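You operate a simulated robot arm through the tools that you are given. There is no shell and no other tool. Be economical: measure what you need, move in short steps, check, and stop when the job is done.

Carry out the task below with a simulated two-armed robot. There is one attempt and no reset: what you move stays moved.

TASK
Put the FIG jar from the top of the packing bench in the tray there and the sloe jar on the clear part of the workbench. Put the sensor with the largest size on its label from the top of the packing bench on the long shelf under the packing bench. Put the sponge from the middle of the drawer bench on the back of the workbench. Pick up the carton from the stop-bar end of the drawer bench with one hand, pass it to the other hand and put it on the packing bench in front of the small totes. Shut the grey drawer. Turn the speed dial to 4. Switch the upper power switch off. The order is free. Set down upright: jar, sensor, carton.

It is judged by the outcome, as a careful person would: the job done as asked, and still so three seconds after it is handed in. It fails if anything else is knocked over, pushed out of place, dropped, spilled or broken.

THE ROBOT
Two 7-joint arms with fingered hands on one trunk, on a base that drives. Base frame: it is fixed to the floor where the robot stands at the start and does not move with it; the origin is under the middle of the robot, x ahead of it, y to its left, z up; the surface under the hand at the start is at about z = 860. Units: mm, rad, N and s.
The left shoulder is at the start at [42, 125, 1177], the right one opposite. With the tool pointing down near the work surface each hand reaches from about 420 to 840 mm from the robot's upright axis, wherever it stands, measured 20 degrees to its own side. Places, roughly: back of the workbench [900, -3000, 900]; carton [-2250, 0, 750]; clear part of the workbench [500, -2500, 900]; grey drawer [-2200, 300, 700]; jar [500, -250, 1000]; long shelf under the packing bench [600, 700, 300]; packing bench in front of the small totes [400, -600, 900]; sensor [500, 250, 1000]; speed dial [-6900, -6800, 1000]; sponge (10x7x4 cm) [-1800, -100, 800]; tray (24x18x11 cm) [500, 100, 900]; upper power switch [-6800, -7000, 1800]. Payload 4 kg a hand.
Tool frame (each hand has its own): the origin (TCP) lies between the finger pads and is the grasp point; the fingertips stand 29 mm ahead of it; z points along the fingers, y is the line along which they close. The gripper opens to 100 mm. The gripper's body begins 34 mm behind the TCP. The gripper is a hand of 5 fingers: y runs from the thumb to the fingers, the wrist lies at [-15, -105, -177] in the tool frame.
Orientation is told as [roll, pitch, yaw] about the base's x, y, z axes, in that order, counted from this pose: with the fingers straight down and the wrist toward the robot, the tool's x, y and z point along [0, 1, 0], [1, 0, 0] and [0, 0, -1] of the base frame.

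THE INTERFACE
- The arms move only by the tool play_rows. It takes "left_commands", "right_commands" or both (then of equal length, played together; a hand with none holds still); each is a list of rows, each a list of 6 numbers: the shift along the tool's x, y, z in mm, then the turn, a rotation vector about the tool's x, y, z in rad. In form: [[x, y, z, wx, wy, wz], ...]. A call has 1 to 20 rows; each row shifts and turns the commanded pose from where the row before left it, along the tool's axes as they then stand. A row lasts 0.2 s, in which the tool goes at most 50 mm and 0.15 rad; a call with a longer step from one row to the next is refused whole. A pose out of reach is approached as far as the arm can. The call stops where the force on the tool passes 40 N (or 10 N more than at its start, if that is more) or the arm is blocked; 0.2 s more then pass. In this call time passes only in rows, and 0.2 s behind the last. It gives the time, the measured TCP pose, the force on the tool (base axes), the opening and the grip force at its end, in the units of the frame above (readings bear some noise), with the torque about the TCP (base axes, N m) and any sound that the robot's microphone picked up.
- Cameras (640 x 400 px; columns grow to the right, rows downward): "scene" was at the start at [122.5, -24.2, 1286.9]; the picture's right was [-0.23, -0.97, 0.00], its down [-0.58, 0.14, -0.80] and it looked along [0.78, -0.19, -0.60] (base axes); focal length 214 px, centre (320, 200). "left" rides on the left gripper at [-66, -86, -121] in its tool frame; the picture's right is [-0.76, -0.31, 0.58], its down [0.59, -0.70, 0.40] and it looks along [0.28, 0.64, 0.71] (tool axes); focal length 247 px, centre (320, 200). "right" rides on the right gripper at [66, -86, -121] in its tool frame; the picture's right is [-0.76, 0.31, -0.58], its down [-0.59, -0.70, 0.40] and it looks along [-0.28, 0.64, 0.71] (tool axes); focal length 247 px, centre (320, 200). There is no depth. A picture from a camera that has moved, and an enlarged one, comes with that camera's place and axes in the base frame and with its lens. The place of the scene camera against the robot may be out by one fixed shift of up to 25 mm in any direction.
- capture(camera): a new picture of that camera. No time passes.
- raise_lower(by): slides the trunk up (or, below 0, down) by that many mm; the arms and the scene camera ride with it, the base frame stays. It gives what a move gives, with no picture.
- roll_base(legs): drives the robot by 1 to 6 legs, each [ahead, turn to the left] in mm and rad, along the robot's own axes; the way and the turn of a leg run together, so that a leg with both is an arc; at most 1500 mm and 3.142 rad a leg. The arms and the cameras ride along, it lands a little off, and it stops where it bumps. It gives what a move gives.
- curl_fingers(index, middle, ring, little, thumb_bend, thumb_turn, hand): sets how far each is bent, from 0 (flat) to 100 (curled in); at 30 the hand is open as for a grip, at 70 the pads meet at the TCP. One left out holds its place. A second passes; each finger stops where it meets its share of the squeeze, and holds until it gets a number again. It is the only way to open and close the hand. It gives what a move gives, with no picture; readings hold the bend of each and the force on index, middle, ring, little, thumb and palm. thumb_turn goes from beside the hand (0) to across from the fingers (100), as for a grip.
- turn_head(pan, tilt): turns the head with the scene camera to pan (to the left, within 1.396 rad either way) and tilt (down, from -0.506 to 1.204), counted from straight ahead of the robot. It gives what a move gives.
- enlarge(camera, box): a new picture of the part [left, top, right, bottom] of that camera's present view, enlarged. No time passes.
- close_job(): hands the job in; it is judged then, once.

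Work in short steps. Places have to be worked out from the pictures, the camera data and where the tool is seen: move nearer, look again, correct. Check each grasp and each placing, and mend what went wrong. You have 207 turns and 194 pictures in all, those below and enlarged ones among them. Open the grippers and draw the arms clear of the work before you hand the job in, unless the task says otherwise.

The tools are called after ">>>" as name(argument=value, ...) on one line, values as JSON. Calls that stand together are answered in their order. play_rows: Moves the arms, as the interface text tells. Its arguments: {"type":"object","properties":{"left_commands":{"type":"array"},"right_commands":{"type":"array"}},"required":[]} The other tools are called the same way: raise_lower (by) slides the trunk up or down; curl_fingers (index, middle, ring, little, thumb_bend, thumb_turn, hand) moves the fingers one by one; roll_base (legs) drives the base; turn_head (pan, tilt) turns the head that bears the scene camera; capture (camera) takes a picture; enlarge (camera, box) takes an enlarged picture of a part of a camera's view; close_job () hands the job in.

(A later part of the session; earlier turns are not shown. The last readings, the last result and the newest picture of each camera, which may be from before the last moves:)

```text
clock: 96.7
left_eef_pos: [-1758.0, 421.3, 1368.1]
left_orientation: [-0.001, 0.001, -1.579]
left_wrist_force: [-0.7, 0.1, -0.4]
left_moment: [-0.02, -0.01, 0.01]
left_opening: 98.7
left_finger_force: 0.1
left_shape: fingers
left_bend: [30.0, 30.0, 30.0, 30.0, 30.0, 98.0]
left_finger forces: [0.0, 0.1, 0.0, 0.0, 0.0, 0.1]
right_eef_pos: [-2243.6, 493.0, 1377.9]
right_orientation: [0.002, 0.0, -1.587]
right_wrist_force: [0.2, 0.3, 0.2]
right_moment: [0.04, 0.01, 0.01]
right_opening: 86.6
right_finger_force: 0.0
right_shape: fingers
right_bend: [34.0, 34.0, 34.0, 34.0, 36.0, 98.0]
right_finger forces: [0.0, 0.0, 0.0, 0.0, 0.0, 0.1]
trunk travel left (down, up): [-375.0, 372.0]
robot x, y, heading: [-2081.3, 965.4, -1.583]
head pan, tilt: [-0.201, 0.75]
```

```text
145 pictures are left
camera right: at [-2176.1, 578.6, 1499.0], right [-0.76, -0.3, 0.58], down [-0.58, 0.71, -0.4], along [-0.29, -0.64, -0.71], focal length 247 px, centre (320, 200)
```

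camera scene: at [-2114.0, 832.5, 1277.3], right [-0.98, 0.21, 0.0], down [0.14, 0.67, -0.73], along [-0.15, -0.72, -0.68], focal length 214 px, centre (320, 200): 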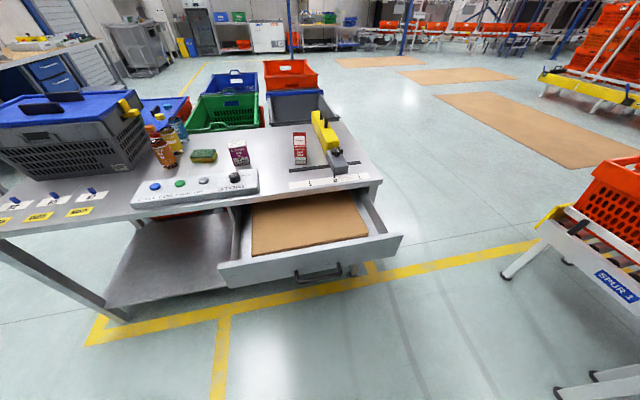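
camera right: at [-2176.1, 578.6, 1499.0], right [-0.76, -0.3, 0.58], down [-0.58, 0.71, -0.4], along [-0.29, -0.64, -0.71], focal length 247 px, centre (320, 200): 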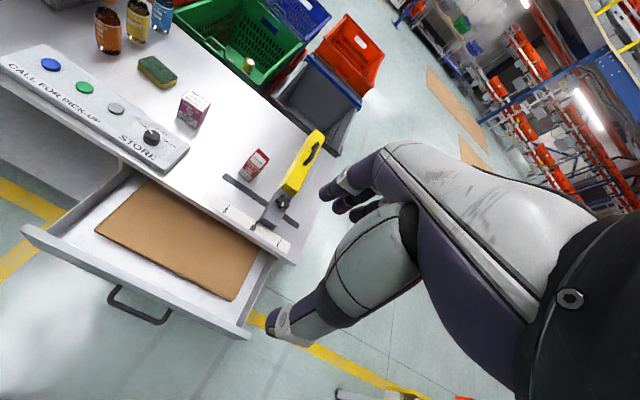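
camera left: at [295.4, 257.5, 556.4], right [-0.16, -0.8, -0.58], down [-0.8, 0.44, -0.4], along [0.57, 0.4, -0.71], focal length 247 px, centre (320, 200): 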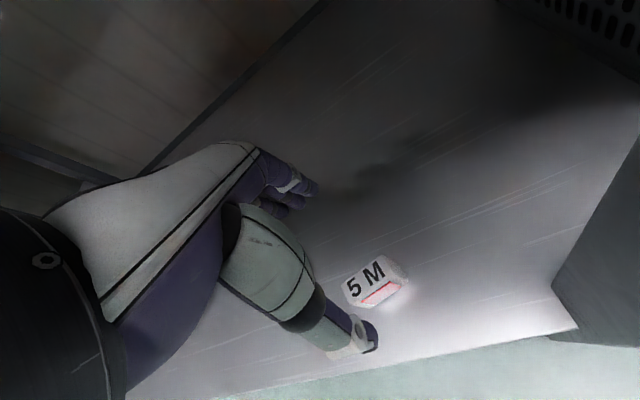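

The drawer front is at about y≈455, centred near x≈-2160, with a handle below it. I back off a bit, bring the right hand (fist) down in front of it, and check height with the hand camera.

>>> roll_base(legs=[[-70, 0]])

>>> curl_fingers(hand="right", index=95, middle=95, ring=95, little=95, thumb_bend=60)

>>> play_rows(right_commands=[[11, 0, 45, 0, 0, 0], [11, 0, 45, 0, 0, 0], [11, 0, 45, 0, 0, 0], [11, 0, 45, 0, 0, 0], [11, 0, 45, 0, 0, 0], [11, 0, 45, 0, 0, 0], [11, 0, 45, 0, 0, 0], [0, 0, 45, 0, 0, 0], [0, 0, 45, 0, 0, 0]])

>>> capture(camera="right")

>>> capture(camera="scene")

```text
clock: 97.7
left_eef_pos: [-1757.6, 494.7, 1368.3]
left_orientation: [0.001, 0.0, -1.579]
left_wrist_force: [-0.8, 0.7, -1.2]
left_moment: [-0.05, 0.01, -0.02]
left_opening: 98.6
left_finger_force: 0.2
left_shape: fingers
left_bend: [30.0, 30.0, 30.0, 30.0, 30.0, 98.0]
left_finger forces: [0.1, 0.1, 0.1, 0.0, 0.0, 0.0]
right_eef_pos: [-2241.4, 565.5, 1378.7]
right_orientation: [0.001, -0.001, -1.584]
right_wrist_force: [-0.6, 1.0, -0.6]
right_moment: [-0.01, -0.01, -0.01]
right_opening: 86.5
right_finger_force: 0.0
right_shape: fingers
right_bend: [34.0, 34.0, 34.0, 34.0, 36.0, 98.0]
right_finger forces: [0.1, 0.0, 0.0, 0.1, 0.0, 0.0]
trunk travel left (down, up): [-375.0, 372.0]
robot x, y, heading: [-2077.3, 1039.5, -1.581]
head pan, tilt: [-0.201, 0.75]
```

```text
clock: 98.7
left_eef_pos: [-1758.4, 493.6, 1368.6]
left_orientation: [-0.001, -0.001, -1.581]
left_wrist_force: [0.5, 0.6, -0.1]
left_moment: [0.01, 0.0, 0.01]
left_opening: 98.8
left_finger_force: 0.0
left_shape: fingers
left_bend: [30.0, 30.0, 30.0, 30.0, 30.0, 98.0]
left_finger forces: [0.0, 0.1, 0.0, 0.0, 0.1, 0.0]
right_eef_pos: [-2242.6, 565.4, 1377.7]
right_orientation: [0.001, 0.002, -1.585]
right_wrist_force: [0.0, -0.1, 0.0]
right_moment: [0.02, 0.03, 0.0]
right_opening: 25.7
right_finger_force: 0.0
right_shape: fingers
right_bend: [95.0, 95.0, 96.0, 94.0, 60.0, 98.0]
right_finger forces: [0.1, 0.1, 0.1, 0.1, 0.0, 0.0]
trunk travel left (down, up): [-375.0, 372.0]
robot x, y, heading: [-2083.0, 1042.1, -1.577]
head pan, tilt: [-0.201, 0.75]
```

```text
clock: 100.7
left_eef_pos: [-1757.2, 493.4, 1367.4]
left_orientation: [0.001, 0.0, -1.58]
left_wrist_force: [1.4, -0.3, 1.4]
left_moment: [-0.03, 0.04, 0.0]
left_opening: 98.3
left_finger_force: 0.0
left_shape: fingers
left_bend: [30.0, 30.0, 30.0, 30.0, 30.0, 98.0]
left_finger forces: [0.0, 0.1, 0.0, 0.1, 0.0, 0.1]
right_eef_pos: [-2163.7, 562.0, 972.4]
right_orientation: [0.001, -0.001, -1.584]
right_wrist_force: [-0.3, -0.2, -0.1]
right_moment: [0.01, 0.02, 0.0]
right_opening: 26.2
right_finger_force: 0.0
right_shape: fingers
right_bend: [95.0, 95.0, 96.0, 94.0, 60.0, 98.0]
right_finger forces: [0.1, 0.0, 0.1, 0.0, 0.1, 0.0]
trunk travel left (down, up): [-375.0, 372.0]
robot x, y, heading: [-2080.1, 1042.8, -1.579]
head pan, tilt: [-0.201, 0.75]
```

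```text
144 pictures are left
camera right: at [-2097.1, 648.9, 1093.9], right [-0.76, -0.3, 0.58], down [-0.58, 0.71, -0.4], along [-0.29, -0.64, -0.71], focal length 247 px, centre (320, 200)
```

right: 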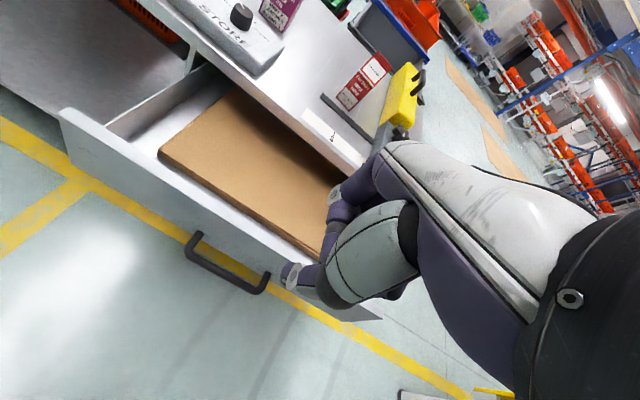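

```text
143 pictures are left
camera scene: at [-2113.2, 904.2, 1277.2], right [-0.98, 0.21, 0.0], down [0.14, 0.67, -0.73], along [-0.15, -0.71, -0.68], focal length 214 px, centre (320, 200)
```

scene: 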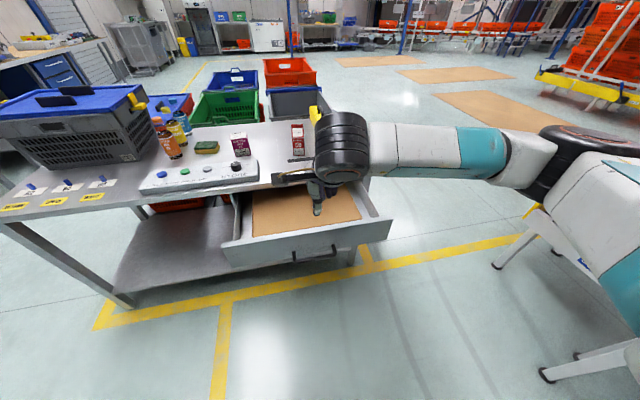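

The drawer front's top edge is at z≈753 and the handle near z≈690, y≈515. I draw the fist back a little and lower it to handle height.

>>> play_rows(right_commands=[[0, -15, 40, 0, 0, 0], [0, -15, 40, 0, 0, 0], [0, -15, 45, 0, 0, 0], [0, 0, 45, 0, 0, 0], [0, 0, 45, 0, 0, 0], [0, 0, 45, 0, 0, 0], [0, 0, 28, 0, 0, 0]])

>>> capture(camera="right")

>>> capture(camera="scene")

```text
clock: 102.3
left_eef_pos: [-1756.4, 492.5, 1367.5]
left_orientation: [-0.001, 0.0, -1.58]
left_wrist_force: [0.2, 0.5, 0.1]
left_moment: [0.0, 0.01, 0.0]
left_opening: 98.6
left_finger_force: 0.1
left_shape: fingers
left_bend: [30.0, 30.0, 30.0, 30.0, 30.0, 98.0]
left_finger forces: [0.0, 0.1, 0.0, 0.0, 0.0, 0.0]
right_eef_pos: [-2163.8, 607.5, 685.9]
right_orientation: [-0.001, -0.001, -1.583]
right_wrist_force: [0.5, -0.5, 0.1]
right_moment: [0.02, 0.04, -0.01]
right_opening: 26.1
right_finger_force: 0.0
right_shape: fingers
right_bend: [95.0, 95.0, 96.0, 94.0, 60.0, 98.0]
right_finger forces: [0.0, 0.0, 0.0, 0.0, 0.1, 0.0]
trunk travel left (down, up): [-375.0, 372.0]
robot x, y, heading: [-2080.6, 1044.5, -1.576]
head pan, tilt: [-0.201, 0.75]
```

```text
142 pictures are left
camera right: at [-2096.4, 693.8, 806.0], right [-0.76, -0.3, 0.58], down [-0.58, 0.71, -0.4], along [-0.29, -0.64, -0.71], focal length 247 px, centre (320, 200)
```

right: 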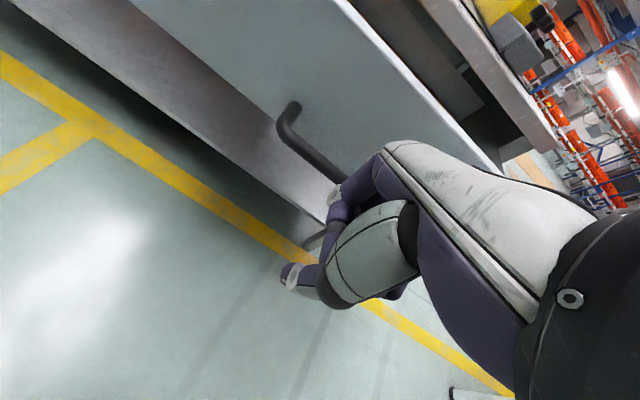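

```text
141 pictures are left
camera scene: at [-2112.4, 904.5, 1277.3], right [-0.98, 0.21, 0.0], down [0.14, 0.67, -0.73], along [-0.15, -0.72, -0.68], focal length 214 px, centre (320, 200)
```

scene: 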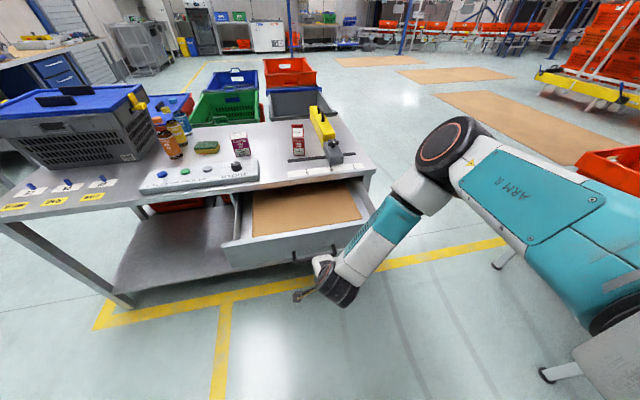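

The fist is centred in front of the handle. I push forward in steps.

>>> play_rows(right_commands=[[0, 20, 0, 0, 0, 0], [0, 20, 0, 0, 0, 0], [0, 20, 0, 0, 0, 0], [0, 20, 0, 0, 0, 0], [0, 20, 0, 0, 0, 0], [0, 20, 0, 0, 0, 0], [0, 20, 0, 0, 0, 0]])

>>> capture(camera="right")

```text
clock: 103.9
left_eef_pos: [-1757.5, 492.1, 1366.9]
left_orientation: [0.001, 0.002, -1.58]
left_wrist_force: [0.2, 0.0, 0.5]
left_moment: [0.01, -0.02, -0.01]
left_opening: 98.6
left_finger_force: 0.0
left_shape: fingers
left_bend: [30.0, 30.0, 30.0, 30.0, 30.0, 98.0]
left_finger forces: [0.0, 0.1, 0.0, 0.0, 0.0, 0.0]
right_eef_pos: [-2165.0, 467.1, 685.5]
right_orientation: [0.002, 0.0, -1.583]
right_wrist_force: [0.5, 0.1, 0.8]
right_moment: [0.01, 0.01, 0.02]
right_opening: 26.2
right_finger_force: 0.1
right_shape: fingers
right_bend: [95.0, 95.0, 96.0, 94.0, 60.0, 98.0]
right_finger forces: [0.0, 0.0, 0.0, 0.1, 0.0, 0.0]
trunk travel left (down, up): [-375.0, 372.0]
robot x, y, heading: [-2082.8, 1039.8, -1.576]
head pan, tilt: [-0.201, 0.75]
```

```text
140 pictures are left
camera right: at [-2098.4, 553.4, 806.7], right [-0.76, -0.3, 0.58], down [-0.58, 0.71, -0.4], along [-0.29, -0.64, -0.71], focal length 247 px, centre (320, 200)
```

right: 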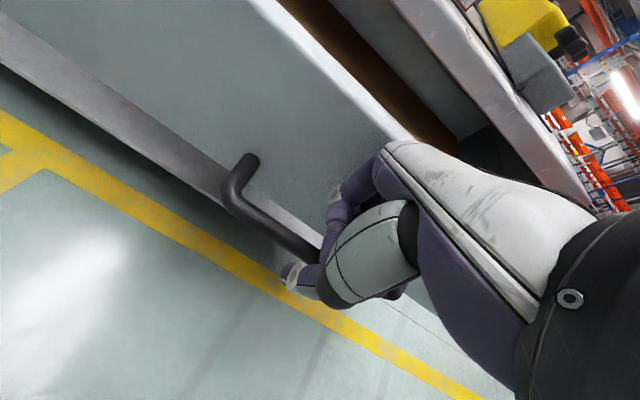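

The fist is passing above the handle bar. To push on the handle itself (keeping the knuckles clear of the bench edge) I draw back 75 mm, lower 40 mm and push again.

>>> play_rows(right_commands=[[0, -40, 0, 0, 0, 0], [0, -45, 0, 0, 0, 0], [0, 0, 40, 0, 0, 0], [0, 20, 0, 0, 0, 0], [0, 20, 0, 0, 0, 0], [0, 20, 0, 0, 0, 0], [0, 20, 0, 0, 0, 0], [0, 20, 0, 0, 0, 0]])

>>> capture(camera="right")

```text
clock: 105.7
left_eef_pos: [-1756.6, 493.0, 1368.0]
left_orientation: [0.001, 0.0, -1.58]
left_wrist_force: [0.1, 0.6, 0.2]
left_moment: [-0.04, 0.02, 0.01]
left_opening: 98.5
left_finger_force: 0.0
left_shape: fingers
left_bend: [30.0, 30.0, 30.0, 30.0, 30.0, 98.0]
left_finger forces: [0.0, 0.0, 0.0, 0.0, 0.1, 0.1]
right_eef_pos: [-2165.0, 452.9, 645.9]
right_orientation: [0.002, -0.001, -1.585]
right_wrist_force: [0.2, 0.2, -0.3]
right_moment: [-0.02, -0.01, 0.02]
right_opening: 25.8
right_finger_force: 0.2
right_shape: fingers
right_bend: [95.0, 95.0, 96.0, 94.0, 60.0, 98.0]
right_finger forces: [0.0, 0.0, 0.0, 0.0, 0.0, 0.0]
trunk travel left (down, up): [-375.0, 372.0]
robot x, y, heading: [-2080.3, 1041.2, -1.577]
head pan, tilt: [-0.201, 0.75]
```

```text
139 pictures are left
camera right: at [-2098.3, 538.6, 766.0], right [-0.76, -0.3, 0.58], down [-0.58, 0.71, -0.4], along [-0.29, -0.64, -0.71], focal length 247 px, centre (320, 200)
```

right: 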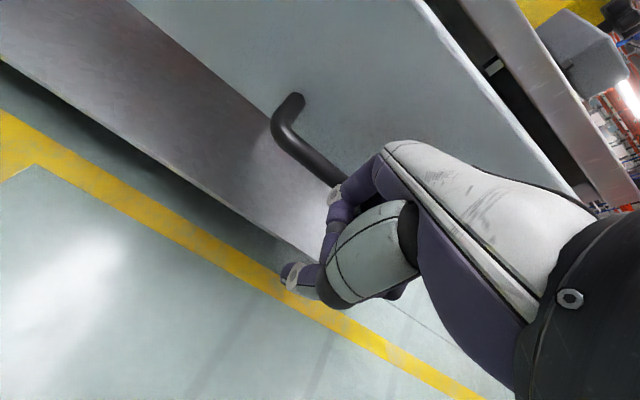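

The fist is now behind the handle bar at its height. I keep pushing.

>>> play_rows(right_commands=[[0, 20, 0, 0, 0, 0], [0, 20, 0, 0, 0, 0], [0, 20, 0, 0, 0, 0], [0, 20, 0, 0, 0, 0]])

>>> capture(camera="scene")

>>> capture(camera="right")

```text
clock: 106.7
left_eef_pos: [-1757.4, 491.7, 1366.7]
left_orientation: [-0.001, 0.0, -1.578]
left_wrist_force: [0.7, 0.8, -0.7]
left_moment: [0.0, -0.03, 0.01]
left_opening: 98.7
left_finger_force: 0.2
left_shape: fingers
left_bend: [30.0, 30.0, 30.0, 30.0, 30.0, 98.0]
left_finger forces: [0.0, 0.0, 0.0, 0.0, 0.0, 0.1]
right_eef_pos: [-2165.6, 373.8, 645.2]
right_orientation: [0.001, 0.0, -1.584]
right_wrist_force: [-0.2, 0.6, 0.1]
right_moment: [0.02, -0.02, -0.03]
right_opening: 25.8
right_finger_force: 0.1
right_shape: fingers
right_bend: [95.0, 95.0, 96.0, 94.0, 60.0, 98.0]
right_finger forces: [0.0, 0.0, 0.0, 0.0, 0.1, 0.1]
trunk travel left (down, up): [-375.0, 372.0]
robot x, y, heading: [-2082.0, 1041.0, -1.572]
head pan, tilt: [-0.201, 0.75]
```

```text
138 pictures are left
camera scene: at [-2112.8, 904.3, 1277.3], right [-0.98, 0.21, 0.0], down [0.14, 0.67, -0.73], along [-0.15, -0.72, -0.68], focal length 214 px, centre (320, 200)
```

scene: 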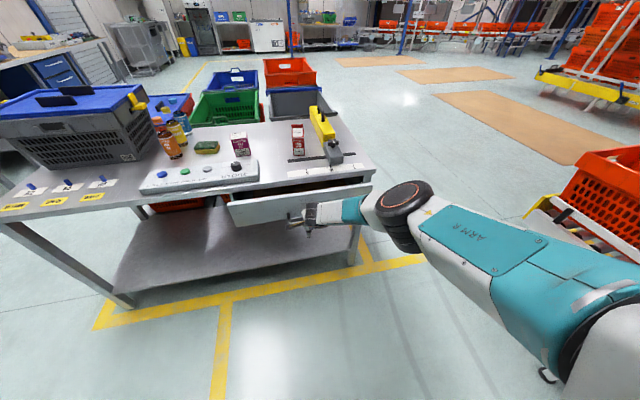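

```text
137 pictures are left
camera right: at [-2099.1, 458.9, 766.5], right [-0.76, -0.3, 0.58], down [-0.58, 0.71, -0.4], along [-0.29, -0.64, -0.71], focal length 247 px, centre (320, 200)
```

right: 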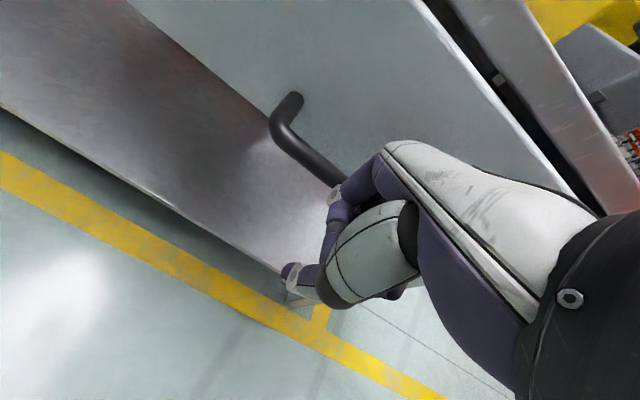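

The drawer slides easily with the fist (handle steady in view). I continue until it stops.

>>> play_rows(right_commands=[[0, 15, 0, 0, 0, 0], [0, 15, 0, 0, 0, 0], [0, 10, 0, 0, 0, 0], [0, 10, 0, 0, 0, 0], [0, 8, 0, 0, 0, 0], [0, 8, 0, 0, 0, 0], [0, 8, 0, 0, 0, 0], [0, 8, 0, 0, 0, 0], [0, 8, 0, 0, 0, 0]])

>>> capture(camera="scene")

>>> capture(camera="right")

```text
clock: 108.7
left_eef_pos: [-1757.2, 492.5, 1368.3]
left_orientation: [-0.001, -0.001, -1.58]
left_wrist_force: [0.2, 0.4, -0.7]
left_moment: [0.01, -0.05, 0.0]
left_opening: 98.6
left_finger_force: 0.1
left_shape: fingers
left_bend: [30.0, 30.0, 30.0, 30.0, 30.0, 98.0]
left_finger forces: [0.0, 0.0, 0.0, 0.1, 0.0, 0.0]
right_eef_pos: [-2172.4, 340.7, 648.0]
right_orientation: [0.0, -0.001, -1.583]
right_wrist_force: [0.0, -0.6, 0.1]
right_moment: [0.0, 0.0, -0.02]
right_opening: 25.9
right_finger_force: 0.1
right_shape: fingers
right_bend: [95.0, 95.0, 96.0, 94.0, 60.0, 98.0]
right_finger forces: [0.1, 0.0, 0.0, 0.0, 0.0, 0.0]
right hand out of reach, approached as far as the arm can: row 3, 4, 5, 6, 7, 8, 9
trunk travel left (down, up): [-375.0, 372.0]
robot x, y, heading: [-2081.6, 1041.4, -1.583]
head pan, tilt: [-0.201, 0.75]
```

```text
136 pictures are left
camera scene: at [-2113.0, 904.5, 1277.3], right [-0.98, 0.21, 0.0], down [0.14, 0.67, -0.73], along [-0.15, -0.72, -0.68], focal length 214 px, centre (320, 200)
```

scene: 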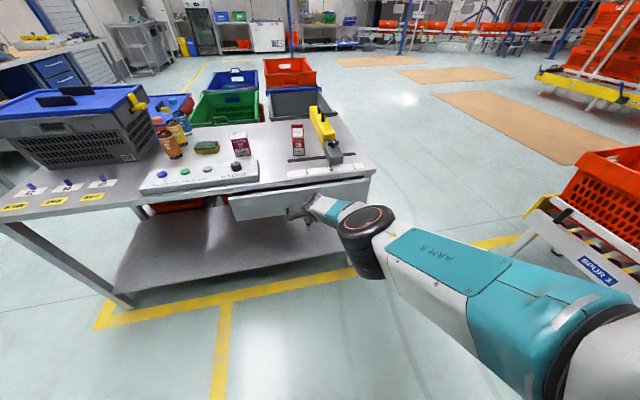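

```text
135 pictures are left
camera right: at [-2104.3, 426.9, 769.4], right [-0.76, -0.3, 0.58], down [-0.58, 0.71, -0.4], along [-0.29, -0.64, -0.71], focal length 247 px, centre (320, 200)
```

right: 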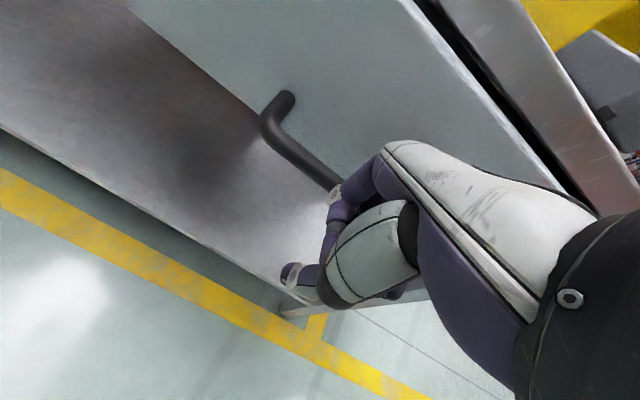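

The arm is at its reach and the drawer is a few centimetres open; I drive the base forward 45 mm to push the rest.

>>> roll_base(legs=[[45, 0]])

>>> capture(camera="right")

```text
clock: 109.8
left_eef_pos: [-1757.5, 450.3, 1367.9]
left_orientation: [0.0, 0.0, -1.578]
left_wrist_force: [-1.1, -1.1, -0.5]
left_moment: [0.0, 0.02, 0.01]
left_opening: 98.6
left_finger_force: 0.0
left_shape: fingers
left_bend: [30.0, 30.0, 30.0, 30.0, 30.0, 98.0]
left_finger forces: [0.0, 0.0, 0.0, 0.0, 0.0, 0.0]
right_eef_pos: [-2171.0, 298.6, 648.4]
right_orientation: [0.001, 0.003, -1.585]
right_wrist_force: [-0.2, 9.3, 5.6]
right_moment: [-0.23, 0.04, -0.07]
right_opening: 26.9
right_finger_force: 5.2
right_shape: fingers
right_bend: [95.0, 95.0, 96.0, 94.0, 59.0, 98.0]
right_finger forces: [0.0, 10.2, 0.0, 0.0, 0.0, 0.0]
trunk travel left (down, up): [-375.0, 372.0]
robot x, y, heading: [-2080.7, 998.7, -1.582]
head pan, tilt: [-0.201, 0.75]
stopped in leg 1: the force on the tool passed its limit at 43 N (the readings are from after the stop); the commanded pose is now the measured one
```

```text
134 pictures are left
camera right: at [-2103.8, 385.3, 770.0], right [-0.76, -0.3, 0.58], down [-0.58, 0.71, -0.4], along [-0.29, -0.64, -0.71], focal length 247 px, centre (320, 200)
```

right: 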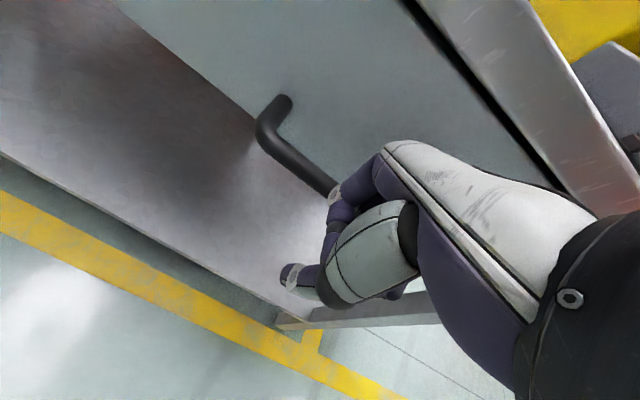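

Force rose to 43 N — the drawer seems fully shut. I withdraw and check from the head camera.

>>> play_rows(right_commands=[[0, -40, 0, 0, 0, 0], [0, -45, 0, 0, 0, 0], [0, -45, -20, 0, 0, 0], [0, 0, -45, 0, 0, 0], [0, 0, -45, 0, 0, 0], [0, 0, -45, 0, 0, 0], [0, 0, -45, 0, 0, 0], [0, 0, -45, 0, 0, 0], [0, 0, -45, 0, 0, 0], [0, 0, -45, 0, 0, 0], [0, 0, -45, 0, 0, 0], [0, 0, -45, 0, 0, 0]])

>>> enlarge(camera="scene", box=[130, 90, 450, 290])

```text
clock: 112.3
left_eef_pos: [-1756.5, 450.0, 1366.8]
left_orientation: [0.002, 0.001, -1.577]
left_wrist_force: [0.1, 0.2, 0.5]
left_moment: [-0.02, -0.01, -0.01]
left_opening: 98.7
left_finger_force: 0.1
left_shape: fingers
left_bend: [30.0, 30.0, 30.0, 30.0, 30.0, 98.0]
left_finger forces: [0.1, 0.0, 0.0, 0.1, 0.1, 0.1]
right_eef_pos: [-2168.2, 426.5, 1075.9]
right_orientation: [-0.001, 0.001, -1.584]
right_wrist_force: [-1.2, -0.1, -0.8]
right_moment: [0.0, 0.0, 0.0]
right_opening: 27.1
right_finger_force: 0.1
right_shape: fingers
right_bend: [95.0, 95.0, 96.0, 95.0, 60.0, 98.0]
right_finger forces: [0.1, 0.1, 0.1, 0.0, 0.0, 0.0]
trunk travel left (down, up): [-375.0, 372.0]
robot x, y, heading: [-2081.7, 997.5, -1.574]
head pan, tilt: [-0.201, 0.75]
```

```text
2.00 times, centred on (290, 190) of scene
camera zoom: at [-2113.5, 861.5, 1277.4], right [-0.98, 0.21, 0.0], down [0.14, 0.67, -0.73], along [-0.15, -0.72, -0.68], focal length 429 px, centre (380, 220)
```

zoom: 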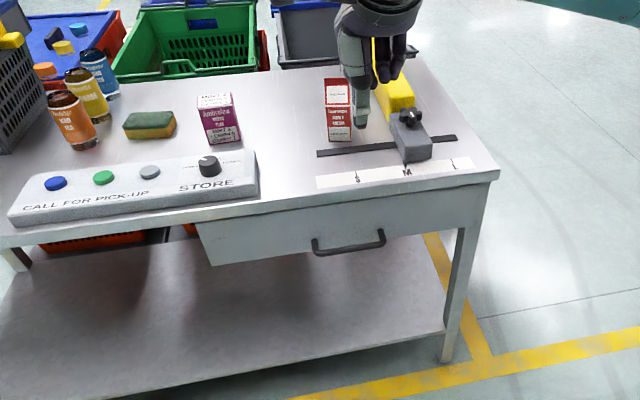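

The drawer is shut flush. I open the right hand and drive closer to the bench to pick the gable-top carton with the right hand.

>>> curl_fingers(hand="right", index=30, middle=30, ring=30, little=30, thumb_bend=30)

>>> roll_base(legs=[[300, 0]])

>>> capture(camera="right")

>>> capture(camera="scene")

```text
clock: 113.3
left_eef_pos: [-1756.9, 448.9, 1366.5]
left_orientation: [-0.002, 0.003, -1.576]
left_wrist_force: [0.2, 0.1, -0.1]
left_moment: [-0.03, -0.02, -0.02]
left_opening: 98.7
left_finger_force: 0.0
left_shape: fingers
left_bend: [30.0, 30.0, 30.0, 30.0, 30.0, 98.0]
left_finger forces: [0.0, 0.0, 0.1, 0.0, 0.1, 0.0]
right_eef_pos: [-2168.8, 427.0, 1073.7]
right_orientation: [0.001, 0.003, -1.584]
right_wrist_force: [0.2, 0.8, -0.3]
right_moment: [0.02, 0.03, 0.02]
right_opening: 98.5
right_finger_force: 0.1
right_shape: fingers
right_bend: [30.0, 30.0, 30.0, 30.0, 30.0, 98.0]
right_finger forces: [0.1, 0.0, 0.0, 0.0, 0.1, 0.0]
trunk travel left (down, up): [-375.0, 372.0]
robot x, y, heading: [-2080.7, 999.4, -1.577]
head pan, tilt: [-0.201, 0.75]
```

```text
clock: 115.4
left_eef_pos: [-1763.9, 147.4, 1366.7]
left_orientation: [0.002, 0.003, -1.582]
left_wrist_force: [-0.1, -0.4, 0.9]
left_moment: [0.07, 0.03, 0.02]
left_opening: 98.7
left_finger_force: 0.0
left_shape: fingers
left_bend: [30.0, 30.0, 30.0, 30.0, 30.0, 98.0]
left_finger forces: [0.0, 0.1, 0.0, 0.1, 0.0, 0.0]
right_eef_pos: [-2176.0, 127.2, 1073.4]
right_orientation: [0.0, 0.003, -1.588]
right_wrist_force: [0.7, -0.1, 0.0]
right_moment: [0.03, -0.01, -0.02]
right_opening: 98.6
right_finger_force: 0.2
right_shape: fingers
right_bend: [30.0, 30.0, 30.0, 30.0, 30.0, 98.0]
right_finger forces: [0.0, 0.0, 0.0, 0.1, 0.0, 0.1]
trunk travel left (down, up): [-375.0, 372.0]
robot x, y, heading: [-2085.4, 697.0, -1.584]
head pan, tilt: [-0.201, 0.75]
```

```text
132 pictures are left
camera right: at [-2108.7, 212.3, 1195.1], right [-0.76, -0.3, 0.58], down [-0.58, 0.71, -0.4], along [-0.29, -0.63, -0.72], focal length 247 px, centre (320, 200)
```

right: 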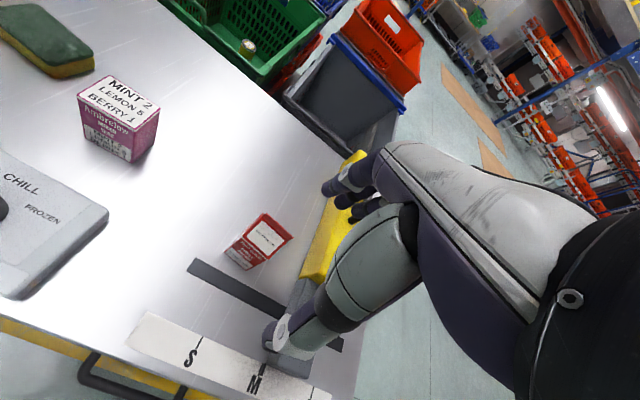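

```text
131 pictures are left
camera scene: at [-2117.9, 560.9, 1277.2], right [-0.98, 0.21, 0.0], down [0.15, 0.67, -0.73], along [-0.16, -0.71, -0.68], focal length 214 px, centre (320, 200)
```

scene: 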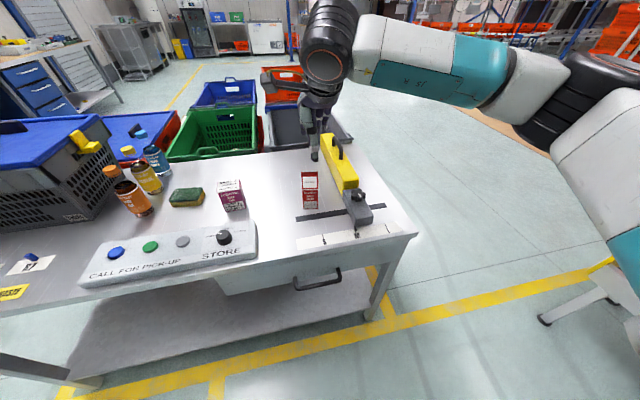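

The carton top is at about (-2176, 65, 908), right ahead of the hand. I zoom to see its shape and orientation.

>>> enlarge(camera="right", box=[170, 180, 370, 320])

>>> enlarge(camera="scene", box=[250, 130, 410, 250])

```text
2.86 times, centred on (270, 250) of right
camera zoom: at [-2108.7, 212.3, 1195.1], right [-0.76, -0.3, 0.58], down [-0.58, 0.71, -0.4], along [-0.29, -0.63, -0.72], focal length 706 px, centre (463, 57)
```

zoom: 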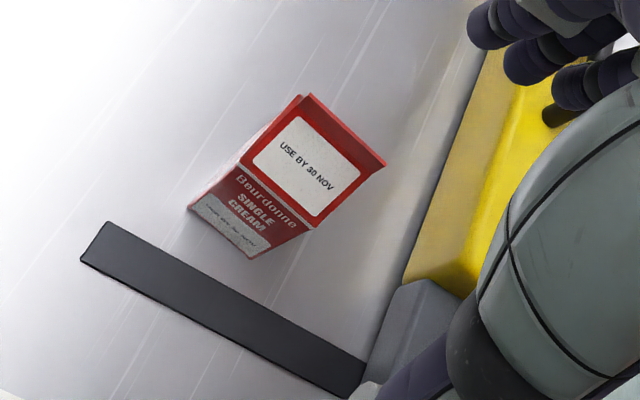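

```text
3.33 times, centred on (330, 190) of scene
camera zoom: at [-2117.9, 560.9, 1277.2], right [-0.98, 0.21, 0.0], down [0.15, 0.67, -0.73], along [-0.16, -0.71, -0.68], focal length 715 px, centre (287, 233)
```

zoom: 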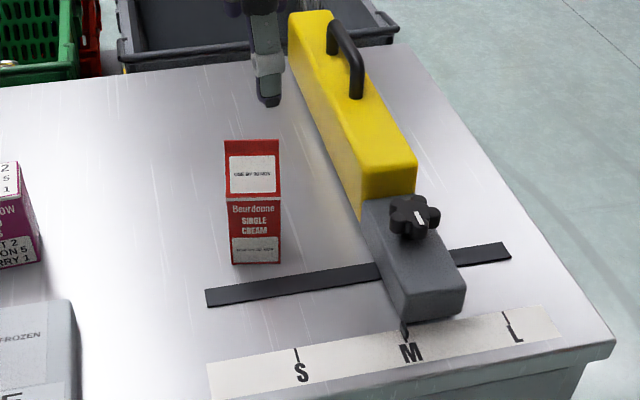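

It is a cream carton, about 45×50 mm and ≈115–120 mm tall, its ridge running left–right. I move the right hand over it at a safe height and check.

>>> play_rows(right_commands=[[0, 24, 20, 0, 0, 0], [0, 24, 20, 0, 0, 0], [0, 24, 25, 0, 0, 0]])

>>> capture(camera="right")

>>> enlarge(camera="scene", box=[230, 110, 390, 230])

```text
clock: 116.2
left_eef_pos: [-1762.0, 148.4, 1366.2]
left_orientation: [0.0, 0.001, -1.582]
left_wrist_force: [0.1, -0.5, 0.0]
left_moment: [0.03, -0.01, -0.04]
left_opening: 98.7
left_finger_force: 0.1
left_shape: fingers
left_bend: [30.0, 30.0, 30.0, 30.0, 30.0, 98.0]
left_finger forces: [0.0, 0.0, 0.0, 0.0, 0.0, 0.0]
right_eef_pos: [-2176.4, 53.1, 1008.4]
right_orientation: [0.001, 0.004, -1.588]
right_wrist_force: [0.6, 0.1, 0.6]
right_moment: [0.05, 0.02, -0.03]
right_opening: 98.5
right_finger_force: 0.0
right_shape: fingers
right_bend: [30.0, 30.0, 30.0, 30.0, 30.0, 98.0]
right_finger forces: [0.1, 0.1, 0.0, 0.0, 0.0, 0.0]
trunk travel left (down, up): [-375.0, 372.0]
robot x, y, heading: [-2086.5, 694.7, -1.583]
head pan, tilt: [-0.201, 0.75]
```

```text
128 pictures are left
camera right: at [-2109.8, 139.0, 1128.5], right [-0.76, -0.3, 0.58], down [-0.58, 0.71, -0.4], along [-0.29, -0.63, -0.72], focal length 247 px, centre (320, 200)
```

right: 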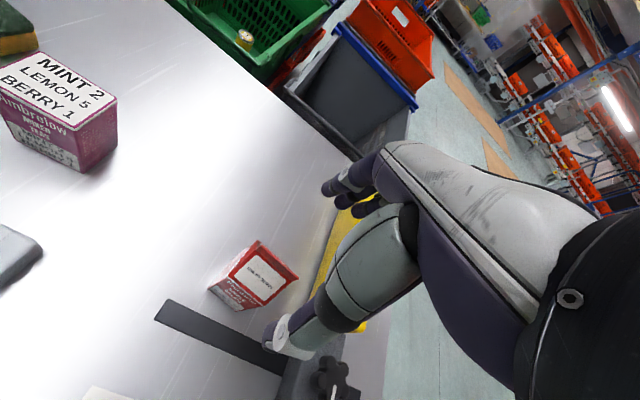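

```text
3.33 times, centred on (310, 170) of scene
camera zoom: at [-2117.7, 560.7, 1277.1], right [-0.98, 0.21, 0.0], down [0.14, 0.67, -0.73], along [-0.16, -0.71, -0.68], focal length 715 px, centre (353, 300)
```

zoom: 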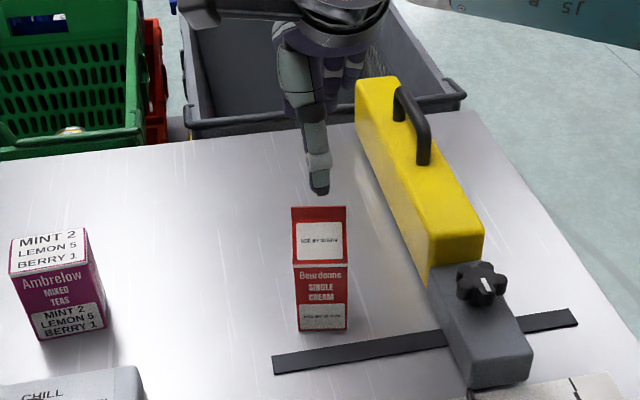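

The carton's ridge is at about (-2178, 50, 925), so the hand is centred. I descend around it, slowly at the end.

>>> play_rows(right_commands=[[0, 2, 30, 0, 0, 0], [0, 0, 30, 0, 0, 0], [0, 0, 25, 0, 0, 0], [0, 0, 12, 0, 0, 0], [0, 0, 8, 0, 0, 0], [0, 0, 6, 0, 0, 0]])

>>> capture(camera="right")

>>> enlarge(camera="scene", box=[230, 110, 390, 230])

```text
clock: 117.6
left_eef_pos: [-1764.1, 148.6, 1366.4]
left_orientation: [-0.002, 0.002, -1.582]
left_wrist_force: [-0.2, -0.6, -0.1]
left_moment: [-0.03, -0.02, -0.01]
left_opening: 98.5
left_finger_force: 0.1
left_shape: fingers
left_bend: [30.0, 30.0, 30.0, 30.0, 30.0, 98.0]
left_finger forces: [0.0, 0.0, 0.0, 0.0, 0.0, 0.0]
right_eef_pos: [-2176.8, 53.8, 898.2]
right_orientation: [0.0, 0.003, -1.587]
right_wrist_force: [-0.2, 0.1, 0.0]
right_moment: [0.04, -0.02, 0.03]
right_opening: 98.5
right_finger_force: 0.1
right_shape: fingers
right_bend: [30.0, 30.0, 30.0, 30.0, 30.0, 98.0]
right_finger forces: [0.0, 0.1, 0.1, 0.1, 0.0, 0.0]
trunk travel left (down, up): [-375.0, 372.0]
robot x, y, heading: [-2085.2, 699.1, -1.581]
head pan, tilt: [-0.201, 0.75]
```

```text
126 pictures are left
camera right: at [-2110.0, 138.9, 1018.9], right [-0.76, -0.29, 0.58], down [-0.58, 0.71, -0.4], along [-0.29, -0.63, -0.71], focal length 247 px, centre (320, 200)
```

right: 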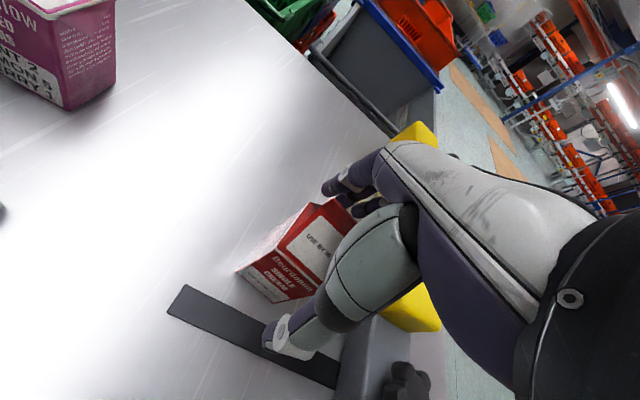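

```text
3.33 times, centred on (310, 170) of scene
camera zoom: at [-2117.9, 561.5, 1277.3], right [-0.98, 0.21, 0.0], down [0.15, 0.67, -0.73], along [-0.16, -0.71, -0.68], focal length 715 px, centre (353, 300)
```

zoom: 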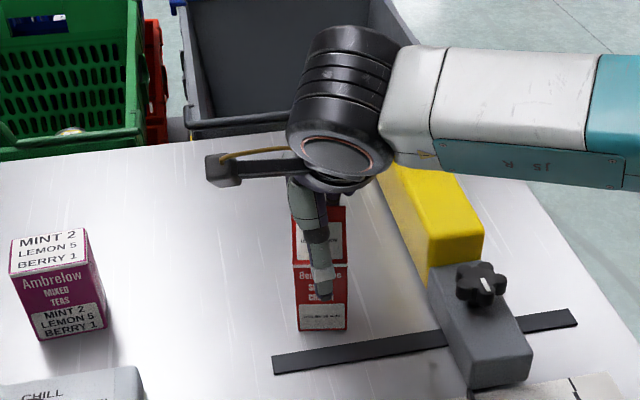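

The carton lies between thumb and fingers. I centre 6 mm forward, go 4 mm lower and close index, middle and thumb.

>>> play_rows(right_commands=[[0, 6, 4, 0, 0, 0]])

>>> curl_fingers(hand="right", index=75, middle=75, thumb_bend=75)

>>> play_rows(right_commands=[[0, 0, -10, 0, 0, 0], [0, 0, -20, 0, 0, 0], [0, 0, -40, 0, 0, 0], [0, 0, -45, 0, 0, 0], [0, 0, -45, 0, 0, 0]])

>>> capture(camera="right")

>>> capture(camera="scene")

```text
clock: 118.0
left_eef_pos: [-1763.4, 148.7, 1368.2]
left_orientation: [0.0, 0.001, -1.58]
left_wrist_force: [0.1, -0.2, 0.1]
left_moment: [-0.01, 0.04, 0.03]
left_opening: 98.6
left_finger_force: 0.0
left_shape: fingers
left_bend: [30.0, 30.0, 30.0, 30.0, 30.0, 98.0]
left_finger forces: [0.0, 0.0, 0.0, 0.0, 0.0, 0.0]
right_eef_pos: [-2176.6, 48.1, 893.1]
right_orientation: [-0.002, 0.004, -1.588]
right_wrist_force: [-0.2, 0.2, 0.6]
right_moment: [-0.03, 0.0, 0.04]
right_opening: 98.3
right_finger_force: 0.0
right_shape: fingers
right_bend: [30.0, 30.0, 30.0, 30.0, 30.0, 98.0]
right_finger forces: [0.0, 0.0, 0.0, 0.1, 0.1, 0.0]
trunk travel left (down, up): [-375.0, 372.0]
robot x, y, heading: [-2086.9, 698.4, -1.579]
head pan, tilt: [-0.201, 0.75]
```

```text
clock: 119.0
left_eef_pos: [-1764.6, 149.0, 1367.8]
left_orientation: [0.0, 0.002, -1.582]
left_wrist_force: [-0.5, -0.3, 0.6]
left_moment: [0.02, 0.03, 0.0]
left_opening: 98.6
left_finger_force: 0.0
left_shape: fingers
left_bend: [30.0, 30.0, 30.0, 30.0, 30.0, 98.0]
left_finger forces: [0.1, 0.1, 0.0, 0.1, 0.0, 0.1]
right_eef_pos: [-2177.0, 47.8, 894.3]
right_orientation: [0.001, 0.001, -1.588]
right_wrist_force: [-1.0, -2.4, 4.9]
right_moment: [-0.09, 0.01, 0.03]
right_opening: 47.3
right_finger_force: 16.5
right_shape: fingers
right_bend: [56.0, 59.0, 30.0, 30.0, 54.0, 96.0]
right_finger forces: [9.2, 8.3, 0.1, 0.0, 14.8, 0.1]
trunk travel left (down, up): [-375.0, 372.0]
robot x, y, heading: [-2086.4, 698.2, -1.582]
head pan, tilt: [-0.201, 0.75]
```

```text
clock: 120.2
left_eef_pos: [-1762.0, 148.3, 1366.3]
left_orientation: [0.0, 0.003, -1.581]
left_wrist_force: [-0.3, -0.1, -0.1]
left_moment: [0.01, 0.01, 0.03]
left_opening: 98.7
left_finger_force: 0.0
left_shape: fingers
left_bend: [30.0, 30.0, 30.0, 30.0, 30.0, 98.0]
left_finger forces: [0.1, 0.1, 0.0, 0.0, 0.1, 0.0]
right_eef_pos: [-2176.7, 48.2, 1055.7]
right_orientation: [0.001, 0.004, -1.588]
right_wrist_force: [-0.4, 0.1, -2.9]
right_moment: [-0.04, -0.06, -0.05]
right_opening: 47.2
right_finger_force: 14.7
right_shape: fingers
right_bend: [56.0, 60.0, 30.0, 30.0, 54.0, 95.0]
right_finger forces: [8.1, 6.9, 0.0, 0.0, 14.4, 0.0]
trunk travel left (down, up): [-375.0, 372.0]
robot x, y, heading: [-2081.8, 701.5, -1.582]
head pan, tilt: [-0.201, 0.75]
```

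```text
124 pictures are left
camera right: at [-2110.2, 133.2, 1175.9], right [-0.76, -0.3, 0.58], down [-0.58, 0.71, -0.4], along [-0.29, -0.63, -0.72], focal length 247 px, centre (320, 200)
```

right: 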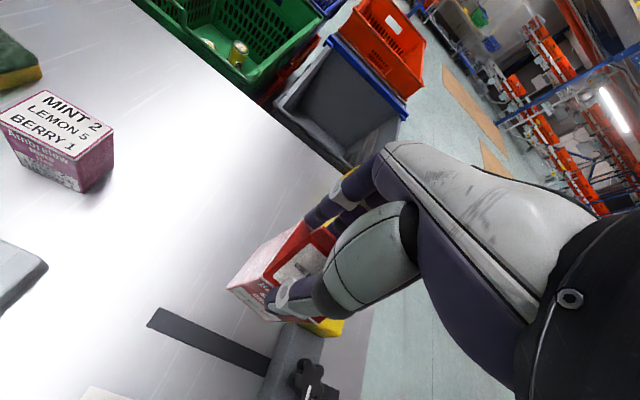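

```text
123 pictures are left
camera scene: at [-2117.7, 561.8, 1277.3], right [-0.98, 0.21, 0.0], down [0.14, 0.67, -0.73], along [-0.16, -0.71, -0.68], focal length 214 px, centre (320, 200)
```

scene: 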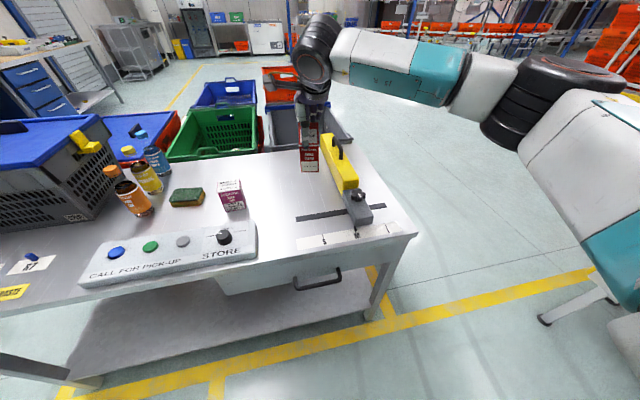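

The carton hangs from the right hand (≈3 N). I bring it up and in front of the robot and turn it 30° clockwise, so that its thumb side faces the left hand; at the same time I begin reorienting the left hand for a side grip.

>>> play_rows(right_commands=[[15, 7, -24, 0, 0, 0], [15, 7, -24, 0, 0, 0], [15, 7, -24, 0, 0, 0], [16, 8, -24, 0, 0, 0], [0, 0, 0, 0, 0, 0.13], [0, 0, 0, 0, 0, 0.13], [0, 0, 0, 0, 0, 0.13], [0, 0, 0, 0, 0, 0.13], [0, 0, 0, 0, 0, 0], [0, 0, 0, 0, 0, 0], [0, 0, 0, 0, 0, 0], [0, 0, 0, 0, 0, 0], [0, 0, 0, 0, 0, 0], [0, 0, 0, 0, 0, 0], [0, 0, 0, 0, 0, 0]], left_commands=[[0, 0, 0, -0.0806, -0.0806, -0.0806], [0, 0, 0, -0.0806, -0.0806, -0.0806], [0, 0, 0, -0.0806, -0.0806, -0.0806], [0, 0, 0, -0.0806, -0.0806, -0.0806], [0, 0, 0, -0.0806, -0.0806, -0.0806], [0, 0, 0, -0.0806, -0.0806, -0.0806], [0, 0, 0, -0.0806, -0.0806, -0.0806], [0, 0, 0, -0.0806, -0.0806, -0.0806], [0, 0, 0, -0.0806, -0.0806, -0.0806], [0, 0, 0, -0.0806, -0.0806, -0.0806], [0, 0, 0, -0.0806, -0.0806, -0.0806], [0, 0, 0, -0.0806, -0.0806, -0.0806], [0, 0, 0, -0.0806, -0.0806, -0.0806], [0, 0, 0, -0.0806, -0.0806, -0.0806], [0, 0, 0, -0.0806, -0.0806, -0.0806]])

>>> turn_head(pan=0.1, tilt=0.4)

>>> capture(camera="scene")

```text
clock: 123.4
left_eef_pos: [-1764.0, 147.9, 1366.7]
left_orientation: [-1.572, 0.0, -0.009]
left_wrist_force: [-0.4, -1.4, -0.2]
left_moment: [0.0, 0.04, -0.01]
left_opening: 98.6
left_finger_force: 0.0
left_shape: fingers
left_bend: [30.0, 30.0, 30.0, 30.0, 30.0, 98.0]
left_finger forces: [0.0, 0.0, 0.0, 0.0, 0.0, 0.0]
right_eef_pos: [-2117.2, 16.6, 1148.3]
right_orientation: [-0.002, 0.003, -2.11]
right_wrist_force: [0.0, 0.0, -3.4]
right_moment: [-0.03, -0.01, 0.02]
right_opening: 47.5
right_finger_force: 14.6
right_shape: fingers
right_bend: [56.0, 60.0, 30.0, 30.0, 54.0, 95.0]
right_finger forces: [8.0, 6.8, 0.0, 0.0, 13.9, 0.0]
trunk travel left (down, up): [-375.0, 372.0]
robot x, y, heading: [-2087.4, 700.2, -1.583]
head pan, tilt: [-0.201, 0.75]
```

```text
clock: 124.2
left_eef_pos: [-1762.9, 147.9, 1365.6]
left_orientation: [-1.567, -0.003, -0.011]
left_wrist_force: [0.6, 0.8, 0.5]
left_moment: [0.02, -0.04, 0.02]
left_opening: 98.6
left_finger_force: 0.0
left_shape: fingers
left_bend: [30.0, 30.0, 30.0, 30.0, 30.0, 98.0]
left_finger forces: [0.0, 0.1, 0.0, 0.0, 0.0, 0.0]
right_eef_pos: [-2117.7, 16.9, 1149.4]
right_orientation: [-0.001, 0.002, -2.109]
right_wrist_force: [0.5, 0.0, -2.9]
right_moment: [-0.01, -0.05, -0.02]
right_opening: 46.9
right_finger_force: 14.6
right_shape: fingers
right_bend: [56.0, 60.0, 30.0, 30.0, 54.0, 95.0]
right_finger forces: [8.0, 6.8, 0.0, 0.0, 14.0, 0.0]
trunk travel left (down, up): [-375.0, 372.0]
robot x, y, heading: [-2086.5, 700.7, -1.581]
head pan, tilt: [0.099, 0.4]
```

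```text
122 pictures are left
camera scene: at [-2092.4, 549.8, 1308.3], right [-1.0, -0.08, 0.0], down [-0.03, 0.39, -0.92], along [0.08, -0.92, -0.39], focal length 214 px, centre (320, 200)
```

scene: 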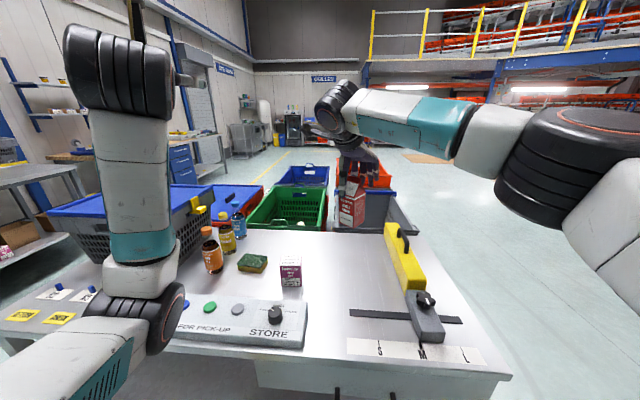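

Both poses came out as planned. Now I yaw the left hand 30° right and tilt it 15° down, then lower it to the carton's level at a safe distance.

>>> play_rows(left_commands=[[0, 0, 0, 0.132, 0, 0], [0, 0, 0, 0.132, 0, 0], [0, 0, 0, 0.132, 0, 0], [0, 0, 0, 0.132, 0, 0], [0, 0, 0, 0, 0.131, 0], [0, 0, 0, 0, 0.131, 0], [40.4, 0, 10.8, 0, 0, 0], [40.4, 0, 10.8, 0, 0, 0], [40.4, 0, 10.8, 0, 0, 0], [40.4, 0, 10.8, 0, 0, 0], [40.4, 0, 10.8, 0, 0, 0], [40.4, 0, 10.8, 0, 0, 0]])

>>> capture(camera="scene")

>>> capture(camera="left")

```text
clock: 126.8
left_eef_pos: [-1761.8, 149.3, 1116.7]
left_orientation: [-1.312, -0.002, -0.536]
left_wrist_force: [1.1, 0.2, 0.4]
left_moment: [-0.03, 0.03, -0.01]
left_opening: 98.5
left_finger_force: 0.1
left_shape: fingers
left_bend: [30.0, 30.0, 30.0, 30.0, 30.0, 98.0]
left_finger forces: [0.0, 0.0, 0.1, 0.1, 0.0, 0.0]
right_eef_pos: [-2116.8, 16.4, 1149.2]
right_orientation: [-0.002, 0.003, -2.108]
right_wrist_force: [0.2, 0.6, -1.8]
right_moment: [-0.01, 0.0, 0.01]
right_opening: 47.1
right_finger_force: 14.4
right_shape: fingers
right_bend: [56.0, 60.0, 30.0, 30.0, 54.0, 95.0]
right_finger forces: [8.0, 6.8, 0.0, 0.0, 14.1, 0.0]
trunk travel left (down, up): [-375.0, 372.0]
robot x, y, heading: [-2083.4, 698.8, -1.583]
head pan, tilt: [0.099, 0.4]
```

```text
121 pictures are left
camera scene: at [-2092.3, 550.0, 1308.4], right [-1.0, -0.09, 0.0], down [-0.03, 0.39, -0.92], along [0.08, -0.92, -0.39], focal length 214 px, centre (320, 200)
```

scene: 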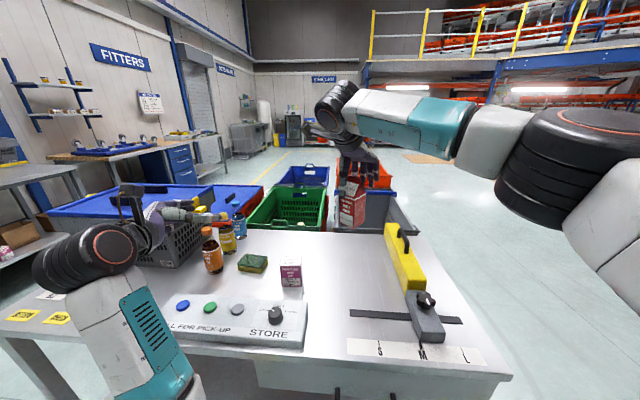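

```text
120 pictures are left
camera left: at [-1784.7, 279.1, 1209.7], right [-0.65, -0.49, 0.58], down [-0.72, 0.16, -0.67], along [0.24, -0.86, -0.46], focal length 247 px, centre (320, 200)
```

left: 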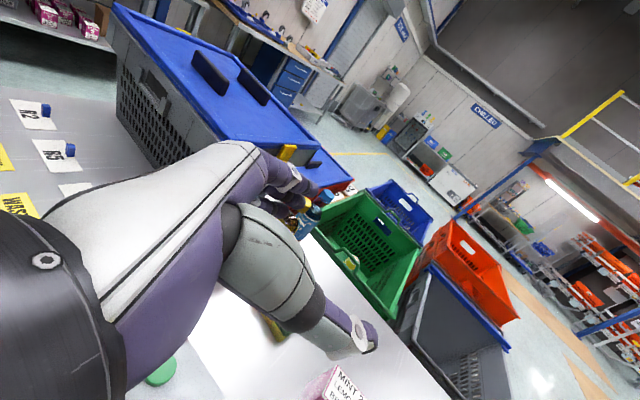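

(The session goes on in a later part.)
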